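You operate a simulated robot arm through the tools that you are given. There is no shell and no other tool. Be economical: measure what you need, move in short steps, check, and stop when the job is done.

Carry out the task below with a simulated robot arm. There is one attempt and no reset: what you move stays moved.

TASK
Put the blue relay from the top of the black table and the short brass bolt in the handled crate.
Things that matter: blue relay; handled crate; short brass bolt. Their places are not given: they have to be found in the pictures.

The check looks at the end state, three seconds after you hand in, the way a careful person would. Anything else that was tipped, shoved, dropped, spilled or broken makes it a failure.

THE ROBOT
A 6-joint arm with a two-finger parallel gripper, fixed in place. Base frame: the origin is at the foot of the arm, x ahead of it, y to its left, z up; the work surface is at about z = 0.81. Units: m, rad, N and s.
With the tool pointing down near the work surface it reaches from about 0.26 to 0.68 m from the base axis. Its first joint turns from -1.152 to 1.152 rad. Payload 2.9 kg.
Tool frame: the origin (TCP) lies between the finger pads and is the grasp point; the fingertips stand 0.03 m ahead of it; z points along the fingers, y is the line along which they close. Largest opening 0.11 m; finger width 0.02, thickness 0.01; the body of the gripper, 0.048 by 0.112 m, starts 0.055 m behind the TCP.
Orientation is told as [roll, pitch, yaw] about the base's x, y, z axes, in that order, counted from this pose: with the fingers straight down and closing along the base's y, the tool's x points along the base's -x, its y along +y and its z along -z.

THE INTERFACE
- The arm moves only by the tool nudge_tool. Its argument "commands" is a list of rows, each a list of 7 numbers: the shift along the base's x, y, z in units of 25 mm (1.0 is 25 mm), then the turn, a rotation vector about the base's x, y, z in units of 5 degrees (1.0 is 5 degrees), then the opening in per cent of the stroke, from 0 (shut) to 100 (fully open). In form: [[dx, dy, dz, wx, wy, wz, claw], ...]. A call has 1 to 8 rows; each row shifts and turns the commanded pose from where the row before left it. A call with a number of a shift or a turn outside -1 to 1 is refused whole. Rows are played at 5 a second. More than 0.05 m and 0.15 rad between two rows, or a gripper value outside its range, and nothing of the call is played. Where a pose cannot be reached the arm comes as near as it can. A force on the tool above 40 N (or 10 N above the force at the start of the call, whichever is more), or a blocked arm, ends the call early, and 0.2 s more pass. Each finger travels about 0.108 m/s and halts on what it meets, pressing with about 22 N; the grip force reading is that of the motor and also rises with nothing between the fingers. The clock runs only during rows and for 0.2 s after the last one: add rows that do not move to give the fingers time. The reply holds the time, the measured pose of the TCP, the force on the tool along the base axes, the opening and the grip force, in the units named above and with some noise.
- Cameras (640 x 400 px; columns grow to the right, rows downward): "scene" is fixed at [0.0614, 0.4156, 1.4057]; the picture's right is [-0.88, -0.47, 0.00], its down [-0.18, 0.33, -0.93] and it looks along [0.43, -0.82, -0.38] (base axes); focal length 373 px, centre (320, 200). "wrist" rides on the gripper at [-0.036, 0, -0.057] in the tool frame; the picture's right is [0.00, -1.00, 0.00], its down [0.97, 0.00, -0.24] and it looks along [0.24, 0.00, 0.97] (tool axes); focal length 218 px, centre (320, 200).
- snapshot(camera): a new picture of that camera. No time passes.
- pixel_to_xyz(camera, pixels): for up to 12 pixels [column, row] of the newest picture of that camera ("zoom" is the newest enlarged one), the place [x, y, z] in the base frame of the surface seen there, good to about 0.003 m. No time passes.
- inspect(camera, box): a new picture of the part [left, top, right, bottom] of that camera's present view, enlarged. No time passes.
- finish_job(): hands the job in; it is judged then, once.

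Go step by step. Measure first, check grasps and placings, and put right what went wrong. The budget is 60 turns and 22 pictures, counting those below and the enlarged ones. Unless the task says otherwise, let go and move clear before handing in, and close with one line.

The tools are called as name(argument=value, ...) on one line, values as JSON. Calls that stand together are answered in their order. nudge_tool: Moves the arm, as the interface text tells. Its arguments: {"type":"object","properties":{"commands":{"type":"array"}},"required":["commands"]} The other tools are called the same way: snapshot (camera) takes a picture; pixel_to_xyz (camera, pixels) gives the place of the surface under pixels of a picture; inspect (camera, box) takes an enlarged picture of a part of a camera's view; finish_job () hands the job in.

At the start:

```text
time: 0.0
eef_pos: [0.3965, -0.08, 1.2163]
ee_rot: [0.0, 0.0, -0.001]
wrist_force: [-0.8, 0.0, -0.1]
opening: 0.1097
finger_force: 0.1
```

scene: 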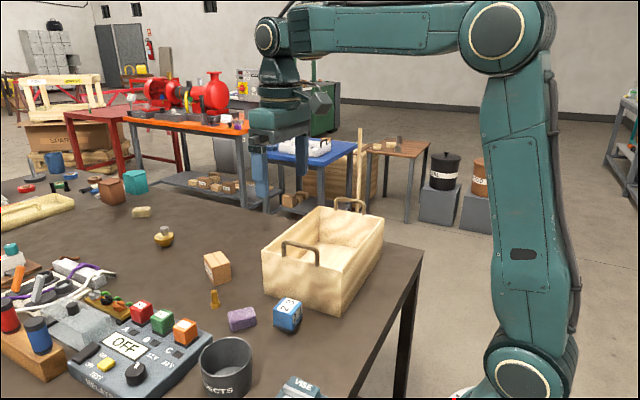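
wrist: 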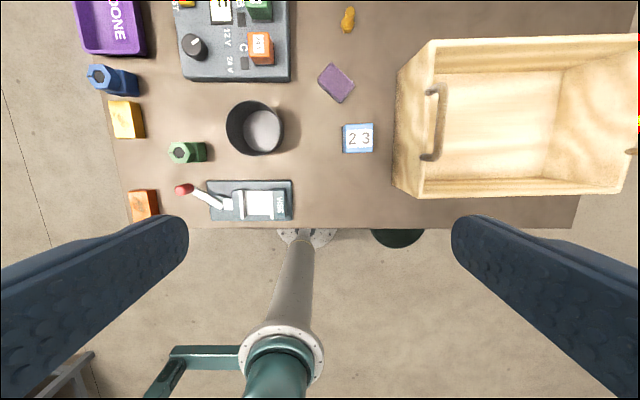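

The pictures show a handled crate at scene (325,255), a blue block at (288,314), and a brass item at (214,298). I'll enlarge these to identify them.

inspect(camera="scene", box=[130, 180, 400, 350])

inspect(camera="scene", box=[0, 150, 240, 400])

inspect(camera="wrist", box=[60, 0, 420, 230])

```text
2.35 times, centred on (265, 265) of scene
```

zoom: 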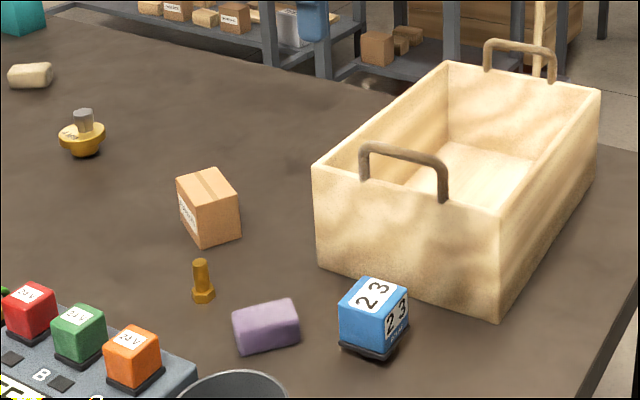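

```text
1.60 times, centred on (120, 275) of scene
```

zoom: 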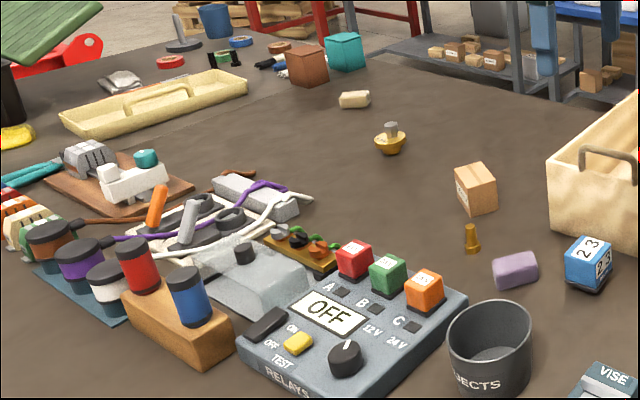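

```text
1.74 times, centred on (240, 115) of wrist
```

zoom: 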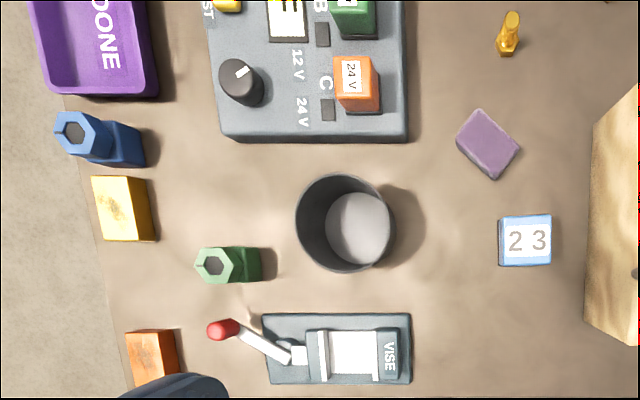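

The blue cube with a black base, like the tester's relays, sits at wrist (358,138). The brass bolt stands on its head at wrist (347,18), and the handled crate is on the right. I'll measure them.

pixel_to_xyz(camera="wrist", pixels=[[345, 126], [372, 126], [373, 152], [345, 152], [358, 138], [350, 12], [345, 27], [336, 83], [425, 45], [398, 185], [500, 120], [437, 122]])

pixel_to_xyz(camera="scene", pixels=[[214, 292], [215, 305], [288, 303], [285, 318], [301, 315], [217, 268], [241, 318], [300, 250], [350, 203], [264, 252], [338, 275], [385, 217]])

```text
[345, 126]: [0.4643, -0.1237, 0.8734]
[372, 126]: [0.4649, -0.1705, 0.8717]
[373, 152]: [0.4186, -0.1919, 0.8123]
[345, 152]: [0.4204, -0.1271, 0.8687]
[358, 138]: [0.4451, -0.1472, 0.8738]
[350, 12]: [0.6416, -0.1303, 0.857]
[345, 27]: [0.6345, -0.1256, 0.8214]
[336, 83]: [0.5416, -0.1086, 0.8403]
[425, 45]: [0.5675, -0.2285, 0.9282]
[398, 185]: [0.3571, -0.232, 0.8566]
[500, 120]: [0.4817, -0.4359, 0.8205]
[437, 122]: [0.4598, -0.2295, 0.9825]
```

```text
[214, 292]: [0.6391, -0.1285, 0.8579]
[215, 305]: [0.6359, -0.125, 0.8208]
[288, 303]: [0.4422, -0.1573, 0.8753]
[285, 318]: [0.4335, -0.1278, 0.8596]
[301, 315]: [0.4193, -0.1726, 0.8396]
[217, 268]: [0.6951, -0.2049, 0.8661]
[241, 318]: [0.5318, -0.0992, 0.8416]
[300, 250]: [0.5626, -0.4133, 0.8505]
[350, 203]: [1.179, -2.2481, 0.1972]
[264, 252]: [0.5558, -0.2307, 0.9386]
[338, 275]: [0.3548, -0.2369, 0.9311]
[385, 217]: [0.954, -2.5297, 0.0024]
```

The relay centre is about (0.443,-0.148), from z 0.81 to 0.874 and about 47 mm wide. The bolt is at (0.638,-0.127) with its top at 0.858. I'll move above the relay and look.

nudge_tool(commands=[[0.2325, -0.34, -1, 0, 0, 0, 80], [0.2325, -0.34, -1, 0, 0, 0, 80], [0.2325, -0.34, -1, 0, 0, 0, 80], [0.2325, -0.34, -1, 0, 0, 0, 80], [0.2325, -0.34, -1, 0, 0, 0, 80], [0.2325, -0.34, -1, 0, 0, 0, 80], [0.2325, -0.34, -1, 0, 0, 0, 80], [0, 0, 0, 0, 0, 0, 80]])

snapshot(camera="wrist")

```text
time: 1.8
eef_pos: [0.4341, -0.137, 1.0404]
ee_rot: [0.0, -0.001, 0.0]
wrist_force: [0.7, 0.3, -0.6]
opening: 0.0879
finger_force: 0.1
```

```text
16 pictures are left
```

wrist: 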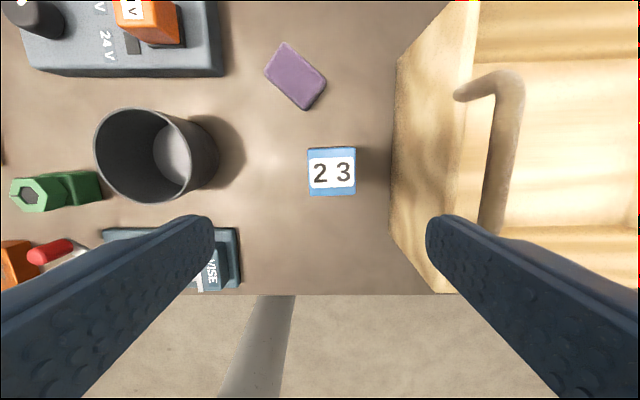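

The relay is at (332,171), nearly square to the tool. I'll check its edges and the vise and crate clearances.

pixel_to_xyz(camera="wrist", pixels=[[309, 150], [354, 150], [310, 193], [353, 193], [332, 172], [237, 240], [238, 285], [212, 160], [392, 200], [462, 100], [520, 90], [300, 105]])

```text
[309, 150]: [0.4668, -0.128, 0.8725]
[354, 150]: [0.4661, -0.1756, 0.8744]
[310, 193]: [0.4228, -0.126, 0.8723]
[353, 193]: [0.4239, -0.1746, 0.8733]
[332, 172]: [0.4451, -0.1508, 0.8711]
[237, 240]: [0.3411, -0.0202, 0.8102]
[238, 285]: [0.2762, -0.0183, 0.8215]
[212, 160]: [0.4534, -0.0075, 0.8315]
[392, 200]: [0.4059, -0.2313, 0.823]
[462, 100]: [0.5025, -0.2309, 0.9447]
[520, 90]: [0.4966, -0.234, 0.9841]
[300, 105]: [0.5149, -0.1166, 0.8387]
```

Everything is clear. I'll descend to (0.445,-0.151,0.853).

nudge_tool(commands=[[0.44, -0.56, -0.5, 0, 0, 0, 80], [0, 0, -1, 0, 0, 0, 80], [0, 0, -1, 0, 0, 0, 80], [0, 0, -1, 0, 0, 0, 80], [0, 0, -1, 0, 0, 0, 80], [0, 0, -1, 0, 0, 0, 80], [0, 0, -0.5, 0, 0, 0, 80], [0, 0, 0, 0, 0, 0, 80]])

```text
time: 3.6
eef_pos: [0.4455, -0.1538, 0.8917]
ee_rot: [-0.001, 0.001, -0.001]
wrist_force: [0.1, 0.1, 0.0]
opening: 0.0881
finger_force: 0.0
```

The arm is at z 0.892 and aligned. I'll go down the rest and close.

nudge_tool(commands=[[0, 0.1, -0.8, 0, 0, 0, 80], [0, 0, -0.75, 0, 0, 0, 80], [0, 0, 0, 0, 0, 0, 80], [0, 0, 0, 0, 0, 0, 30], [0, 0, 0, 0, 0, 0, 30], [0, 0, 0, 0, 0, 0, 30]])

```text
time: 5.0
eef_pos: [0.4489, -0.1503, 0.8526]
ee_rot: [0.001, 0.0, 0.002]
wrist_force: [0.5, -0.4, 0.2]
opening: 0.0515
finger_force: 22.1
```

The relay is gripped, with the opening at 0.0515 and force at 22 N. I'll lift it straight up.

nudge_tool(commands=[[0, 0, 0.5, 0, 0, 0, 30], [0, 0, 1, 0, 0, 0, 30], [0, 0, 1, 0, 0, 0, 30], [0, 0, 1, 0, 0, 0, 30], [0, 0, 1, 0, 0, 0, 30], [0, 0, 1, 0, 0, 0, 30], [0, 0, 1, 0, 0, 0, 30], [0, 0, 1, 0, 0, 0, 30]])

nudge_tool(commands=[[0, 0, 1, 0, 0, 0, 30], [0, -1, 0, 0, 0, 0, 30], [0, -1, 0, 0, 0, 0, 30], [0, -1, 0, 0, 0, 0, 30], [0, -1, 0, 0, 0, 0, 30], [0, -1, 0, 0, 0, 0, 30], [0, -1, 0, 0, 0, 0, 30], [0, -1, 0, 0, 0, 0, 30]])

snapshot(camera="wrist")

```text
time: 6.8
eef_pos: [0.448, -0.151, 1.0397]
ee_rot: [0.0, 0.0, 0.0]
wrist_force: [-0.1, 0.3, -1.1]
opening: 0.0512
finger_force: 21.6
```

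```text
time: 8.6
eef_pos: [0.4467, -0.3258, 1.0652]
ee_rot: [0.0, 0.001, -0.001]
wrist_force: [-0.7, -0.1, -1.6]
opening: 0.0516
finger_force: 21.5
```

```text
15 pictures are left
```

wrist: 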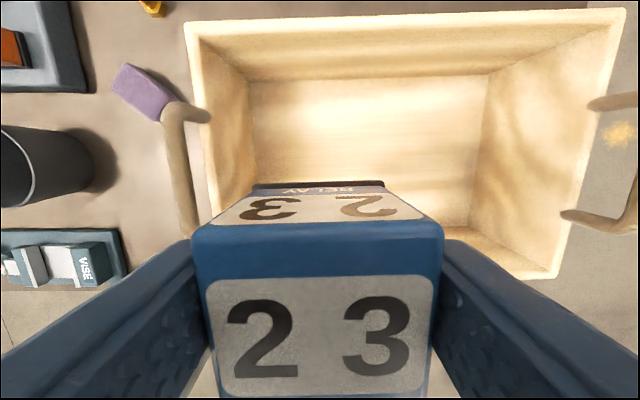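

The relay, labelled "RELAY", is held level over the crate. I'll measure the crate's inside.

pixel_to_xyz(camera="wrist", pixels=[[192, 30], [618, 14], [552, 272], [253, 85], [488, 75], [470, 222], [370, 120], [258, 170], [205, 48], [320, 24]])

```text
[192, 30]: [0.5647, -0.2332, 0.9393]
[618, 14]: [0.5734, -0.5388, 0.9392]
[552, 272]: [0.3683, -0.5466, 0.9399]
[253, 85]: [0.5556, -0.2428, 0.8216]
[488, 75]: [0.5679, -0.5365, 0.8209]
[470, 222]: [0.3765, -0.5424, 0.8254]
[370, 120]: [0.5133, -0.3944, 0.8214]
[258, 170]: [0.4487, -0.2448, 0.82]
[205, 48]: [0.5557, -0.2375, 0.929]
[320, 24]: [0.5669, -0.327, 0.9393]
```

The crate's inside is x 0.37–0.56, y -0.24 to -0.54, with the floor at z 0.821. I'll lower to about 0.867 at (0.46,-0.345).

nudge_tool(commands=[[0.5, -0.7, -0.9, 0, 0, 0, 30], [0, 0, -1, 0, 0, 0, 30], [0, 0, -1, 0, 0, 0, 30], [0, 0, -1, 0, 0, 0, 30], [0, 0, -1, 0, 0, 0, 30], [0, 0, -1, 0, 0, 0, 30], [0, 0, -1, 0, 0, 0, 30], [0, 0, -0.7, 0, 0, 0, 30]])

nudge_tool(commands=[[0, 0, -0.2, 0, 0, 0, 30], [0, 0, 0, 0, 0, 0, 30]])

```text
time: 10.4
eef_pos: [0.4608, -0.3429, 0.8751]
ee_rot: [0.0, 0.002, 0.001]
wrist_force: [-0.1, 0.5, -1.6]
opening: 0.0512
finger_force: 22.3
```

```text
time: 11.0
eef_pos: [0.4618, -0.3432, 0.8697]
ee_rot: [0.0, 0.0, 0.0]
wrist_force: [-0.7, 0.5, -1.8]
opening: 0.0509
finger_force: 22.4
```

It is still hanging, with fz at -1.8. I'll lower in small steps until it touches.

nudge_tool(commands=[[0, 0, -0.16, 0, 0, 0, 30], [0, 0, 0, 0, 0, 0, 30]])

```text
time: 11.6
eef_pos: [0.4599, -0.3427, 0.8651]
ee_rot: [-0.001, -0.001, 0.0]
wrist_force: [0.4, -0.4, -1.1]
opening: 0.0508
finger_force: 22.0
```

nudge_tool(commands=[[0, 0, -0.08, 0, 0, 0, 30], [0, 0, 0, 0, 0, 0, 30]])

```text
time: 12.2
eef_pos: [0.4606, -0.343, 0.8637]
ee_rot: [0.0, -0.002, 0.002]
wrist_force: [-0.4, -0.2, -1.8]
opening: 0.0509
finger_force: 21.7
```

The base should be within about 1–2 mm of the floor. I'll release and rise straight up.

nudge_tool(commands=[[0, 0, -0.05, 0, 0, 0, 30], [0, 0, 0, 0, 0, 0, 75], [0, 0, 0, 0, 0, 0, 75], [0, 0, 0, 0, 0, 0, 75], [0, 0, 0.5, 0, 0, 0, 75], [0, 0, 1, 0, 0, 0, 75], [0, 0, 1, 0, 0, 0, 75], [0, 0, 1, 0, 0, 0, 75]])

nudge_tool(commands=[[0, 0, 1, 0, 0, 0, 75], [0, 0, 1, 0, 0, 0, 75], [0, 0, 1, 0, 0, 0, 75], [0, 0, 1, 0, 0, 0, 75], [0, 1, 0.5, 0, 0, 0, 75], [0.5, 1, 0, 0, 0, 0, 75], [0.5, 1, 0, 0, 0, 0, 75], [0.5, 1, 0, 0, 0, 0, 75]])

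nudge_tool(commands=[[0.5, 1, 0, 0, 0, 0, 75], [0.5, 1, 0, 0, 0, 0, 75], [0.5, 1, 0, 0, 0, 0, 75], [1, 1, 0, 0, 0, 0, 75], [1, 0.64, 0, 0, 0, 0, 60], [1, 0, 0, 0, 0, 0, 60], [0.5, 0, 0, 0, 0, 0, 60], [0, 0, 0, 0, 0, 0, 60]])

snapshot(camera="wrist")

snapshot(camera="scene")

```text
time: 14.0
eef_pos: [0.4601, -0.3458, 0.9492]
ee_rot: [0.0, -0.001, 0.0]
wrist_force: [0.3, -0.1, 0.1]
opening: 0.0824
finger_force: 0.1
```

```text
time: 15.8
eef_pos: [0.496, -0.2396, 1.0653]
ee_rot: [0.001, 0.001, 0.0]
wrist_force: [0.3, -0.3, 0.6]
opening: 0.0826
finger_force: 0.1
```

```text
time: 17.6
eef_pos: [0.6219, -0.127, 1.0635]
ee_rot: [0.0, 0.0, -0.001]
wrist_force: [-1.0, 0.2, -0.2]
opening: 0.0659
finger_force: 0.0
```

```text
14 pictures are left
```

wrist: 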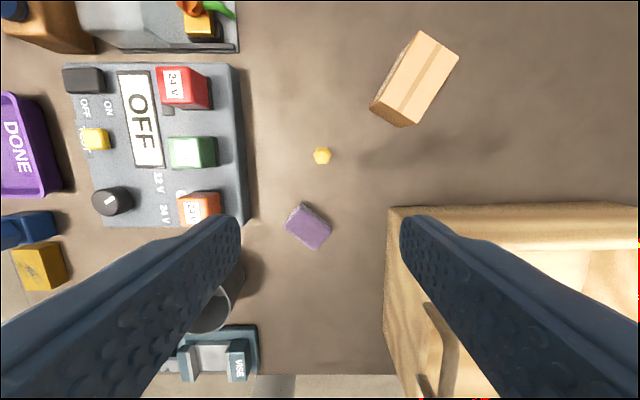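

```text
13 pictures are left
```

scene: 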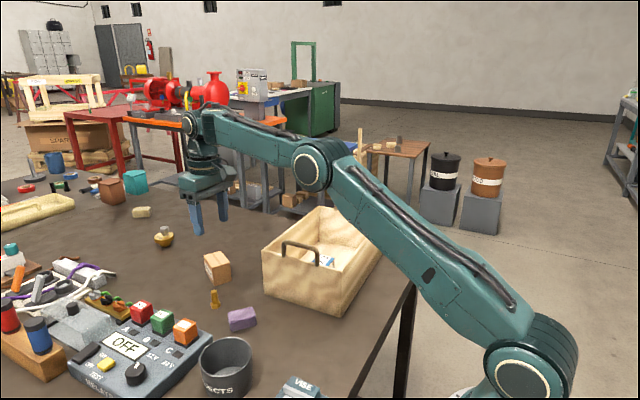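

The relay is in the crate at scene (325,262), and the bolt is below the gripper at wrist (322,156). I'll measure the bolt and its neighbours.

inspect(camera="wrist", box=[282, 130, 362, 180])

pixel_to_xyz(camera="wrist", pixels=[[322, 156], [321, 162], [240, 160], [382, 112], [304, 204]])

inspect(camera="scene", box=[194, 280, 242, 310])

```text
8.00 times, centred on (322, 155) of wrist
```

zoom: 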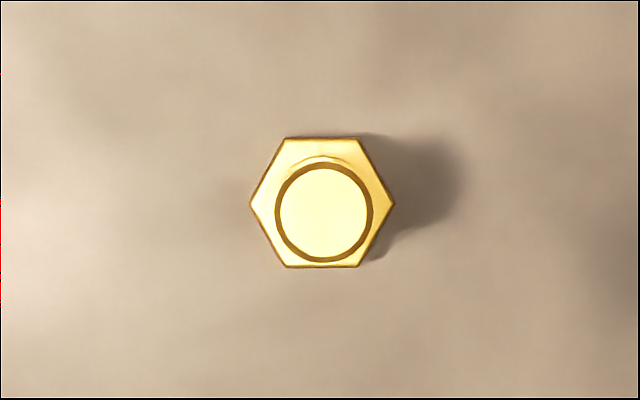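

```text
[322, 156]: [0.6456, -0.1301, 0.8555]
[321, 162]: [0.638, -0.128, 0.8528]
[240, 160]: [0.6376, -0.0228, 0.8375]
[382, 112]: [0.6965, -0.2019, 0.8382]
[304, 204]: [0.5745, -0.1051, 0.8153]
```

```text
13.33 times, centred on (218, 295) of scene
```

zoom: 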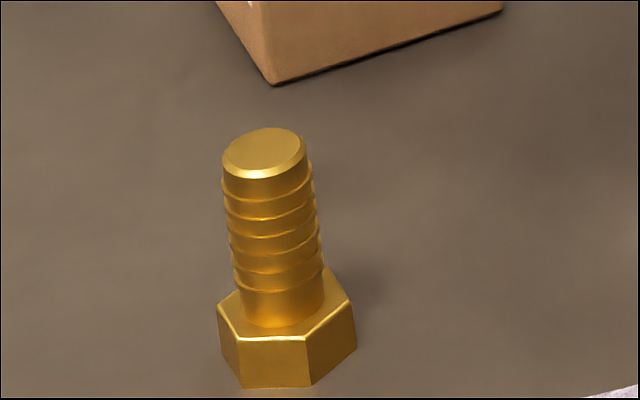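

The bolt's shank centre is about (0.643,-0.130), 15 mm across, with its head top at about z 0.825. I'll descend partway and check alignment.

nudge_tool(commands=[[0.84, -0.12, -0.5, 0, 0, 0, 60], [0, 0, -1, 0, 0, 0, 60], [0, 0, -1, 0, 0, 0, 60], [0, 0, -1, 0, 0, 0, 60], [0, 0, -1, 0, 0, 0, 60], [0, 0, -1, 0, 0, 0, 60], [0, 0, -0.7, 0, 0, 0, 60], [0, 0, 0, 0, 0, 0, 60]])

snapshot(camera="wrist")

```text
time: 19.4
eef_pos: [0.6448, -0.1319, 0.907]
ee_rot: [-0.001, 0.0, 0.0]
wrist_force: [0.8, -0.1, -0.3]
opening: 0.0661
finger_force: 0.0
```

```text
10 pictures are left
```

wrist: 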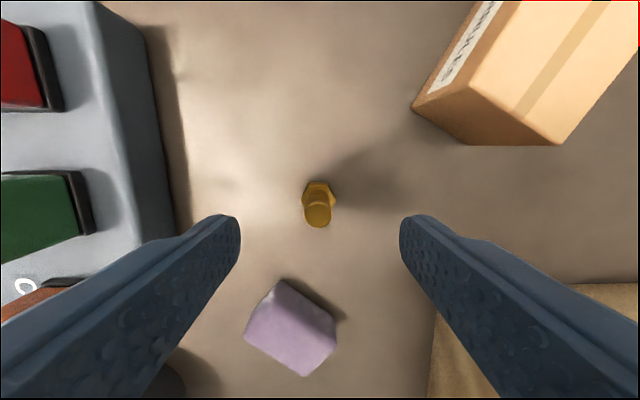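

The bolt is centred at column 318 between the fingers. I'll check its top in x.

pixel_to_xyz(camera="wrist", pixels=[[318, 211], [318, 218], [318, 224], [307, 216], [328, 216]])

nudge_tool(commands=[[0, 0, -1, 0, 0, 0, 60], [0, 0, -0.92, 0, 0, 0, 60], [0, 0, 0, 0, 0, 0, 60]])

```text
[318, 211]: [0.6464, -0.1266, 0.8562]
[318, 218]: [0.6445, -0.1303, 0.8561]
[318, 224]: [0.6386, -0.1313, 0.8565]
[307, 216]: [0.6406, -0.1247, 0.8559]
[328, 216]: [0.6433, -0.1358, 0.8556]
```

```text
time: 20.2
eef_pos: [0.6424, -0.1305, 0.8601]
ee_rot: [0.0, -0.001, 0.001]
wrist_force: [0.0, -0.3, -0.3]
opening: 0.0659
finger_force: 0.1
```

The TCP is on the bolt axis with the tips at about 0.83, above the head. I'll close.

nudge_tool(commands=[[0, 0, -0.08, 0, 0, 0, 60], [0, 0, 0, 0, 0, 0, 20], [0, 0, 0, 0, 0, 0, 5], [0, 0, 0, 0, 0, 0, 5], [0, 0, 0, 0, 0, 0, 5]])

nudge_tool(commands=[[0, 0, 0.5, 0, 0, 0, 5], [0, 0, 1, 0, 0, 0, 5], [0, 0, 1, 0, 0, 0, 5], [0, 0, 1, 0, 0, 0, 5], [0, 0, 1, 0, 0, 0, 5], [0, 0, 1, 0, 0, 0, 5], [0, 0, 1, 0, 0, 0, 5], [0, 0, 1, 0, 0, 0, 5]])

```text
time: 21.4
eef_pos: [0.6437, -0.1317, 0.8591]
ee_rot: [0.0, -0.001, 0.0]
wrist_force: [-0.5, 0.1, 0.1]
opening: 0.0145
finger_force: 22.1
```

```text
time: 23.2
eef_pos: [0.6408, -0.1286, 1.0458]
ee_rot: [0.0, 0.001, -0.001]
wrist_force: [-0.8, 0.4, -0.5]
opening: 0.0145
finger_force: 21.9
```

The bolt is held at 14.5 mm and lifted. I'll carry it to above (0.46,-0.45) in the crate.

nudge_tool(commands=[[0, 0, 1, 0, 0, 0, 5], [-0.557, -0.985, 0.2, 0, 0, 0, 5], [-0.557, -0.985, 0, 0, 0, 0, 5], [-0.557, -0.985, 0, 0, 0, 0, 5], [-0.557, -0.985, 0, 0, 0, 0, 5], [-0.557, -0.985, 0, 0, 0, 0, 5], [-0.557, -0.985, 0, 0, 0, 0, 5], [-0.557, -0.985, 0, 0, 0, 0, 5]])

nudge_tool(commands=[[-0.557, -0.985, 0, 0, 0, 0, 5], [-0.557, -0.985, 0, 0, 0, 0, 5], [-0.557, -0.985, 0, 0, 0, 0, 5], [-0.557, -0.985, 0, 0, 0, 0, 5], [-0.557, -0.985, 0, 0, 0, 0, 5], [-0.557, -0.985, 0, 0, 0, 0, 5], [0, 0, 0, 0, 0, 0, 5]])

snapshot(camera="wrist")

```text
time: 25.0
eef_pos: [0.5388, -0.302, 1.0756]
ee_rot: [0.0, 0.0, 0.0]
wrist_force: [-0.6, 0.5, 0.0]
opening: 0.0146
finger_force: 21.9
out of reach, approached as far as the arm can: row 1
```

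```text
time: 26.6
eef_pos: [0.4572, -0.4513, 1.0737]
ee_rot: [0.0, 0.001, 0.0]
wrist_force: [-0.1, -1.8, -1.0]
opening: 0.0151
finger_force: 21.7
```

```text
9 pictures are left
```

wrist: 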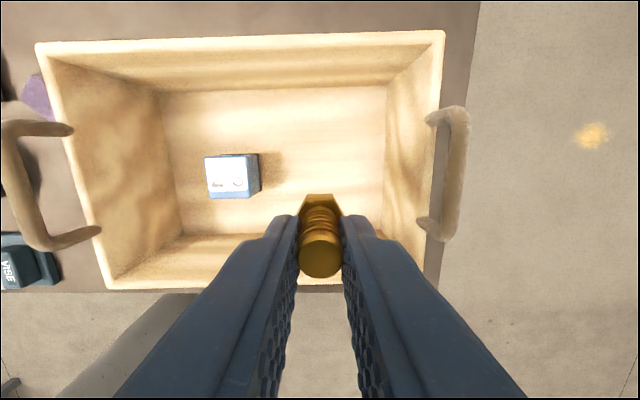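

The relay is upright in the crate at (233,176), and the bolt is above free floor. I'll lower it.

nudge_tool(commands=[[0, 0.2, -1, 0, 0, 0, 5], [0, 0, -1, 0, 0, 0, 5], [0, 0, -1, 0, 0, 0, 5], [0, 0, -1, 0, 0, 0, 5], [0, 0, -1, 0, 0, 0, 5], [0, 0, -1, 0, 0, 0, 5], [0, 0, -1, 0, 0, 0, 5], [0, 0, -0.6, 0, 0, 0, 5]])

nudge_tool(commands=[[0, 0, -0.15, 0, 0, 0, 5], [0, 0, -0.1, 0, 0, 0, 5], [0, 0, 0, 0, 0, 0, 5]])

```text
time: 28.4
eef_pos: [0.4571, -0.4442, 0.8841]
ee_rot: [0.0, 0.0, 0.0]
wrist_force: [0.1, 0.5, -0.3]
opening: 0.0146
finger_force: 22.1
```

```text
time: 29.2
eef_pos: [0.4564, -0.4435, 0.8773]
ee_rot: [-0.001, 0.0, 0.0]
wrist_force: [-0.2, -0.2, -0.4]
opening: 0.0143
finger_force: 21.6
```

Contact is expected near 0.869, so I'll lower gently.

nudge_tool(commands=[[0, 0, -0.2, 0, 0, 0, 5], [0, 0, -0.1, 0, 0, 0, 5], [0, 0, 0, 0, 0, 0, 5]])

```text
time: 30.0
eef_pos: [0.4562, -0.4446, 0.8706]
ee_rot: [0.0, 0.001, -0.001]
wrist_force: [-0.2, -0.1, -0.6]
opening: 0.0145
finger_force: 22.4
```

The bolt is within about 1 mm of the floor. I'll release and rise.

nudge_tool(commands=[[0, 0, -0.06, 0, 0, 0, 5], [0, 0, 0, 0, 0, 0, 5], [0, 0, 0, 0, 0, 0, 45], [0, 0, 0, 0, 0, 0, 45], [0, 0, 0.5, 0, 0, 0, 45], [0, 0, 1, 0, 0, 0, 45], [0, 0, 1, 0, 0, 0, 45], [0, 0, 1, 0, 0, 0, 45]])

nudge_tool(commands=[[0, 0, 1, 0, 0, 0, 45], [0, 0, 1, 0, 0, 0, 45], [0, 0, 1, 0, 0, 0, 45], [0, 0, 1, 0, 0, 0, 45], [0, 0, 1, 0, 0, 0, 45], [0, 0, 0, 0, 0, 0, 45]])

snapshot(camera="wrist")

snapshot(camera="scene")

```text
time: 31.8
eef_pos: [0.4544, -0.4437, 0.9558]
ee_rot: [0.001, 0.0, 0.001]
wrist_force: [-0.2, -0.1, 0.5]
opening: 0.0497
finger_force: 0.0
```

```text
time: 33.2
eef_pos: [0.4581, -0.4426, 1.0826]
ee_rot: [0.0, 0.0, 0.0]
wrist_force: [0.3, -0.3, 0.5]
opening: 0.0496
finger_force: 0.1
```

```text
8 pictures are left
```

wrist: 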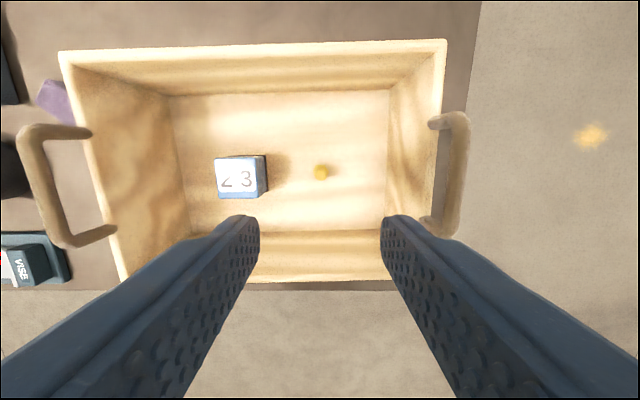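

```text
7 pictures are left
```

scene: 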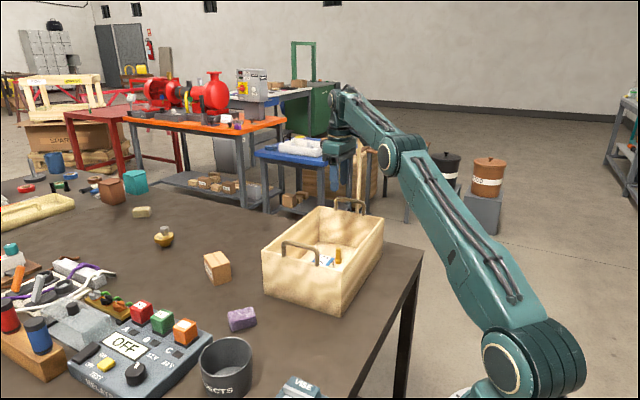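

Both items stand in the crate, the relay at wrist (240,177) and the bolt at (321,172). Nothing else has moved and the gripper is clear, so I'm handing in.

finish_job()

```text
The job is handed in.
```

The blue relay and the short brass bolt are both standing in the handled crate, nothing else was disturbed in the last pictures, and the job is handed in.
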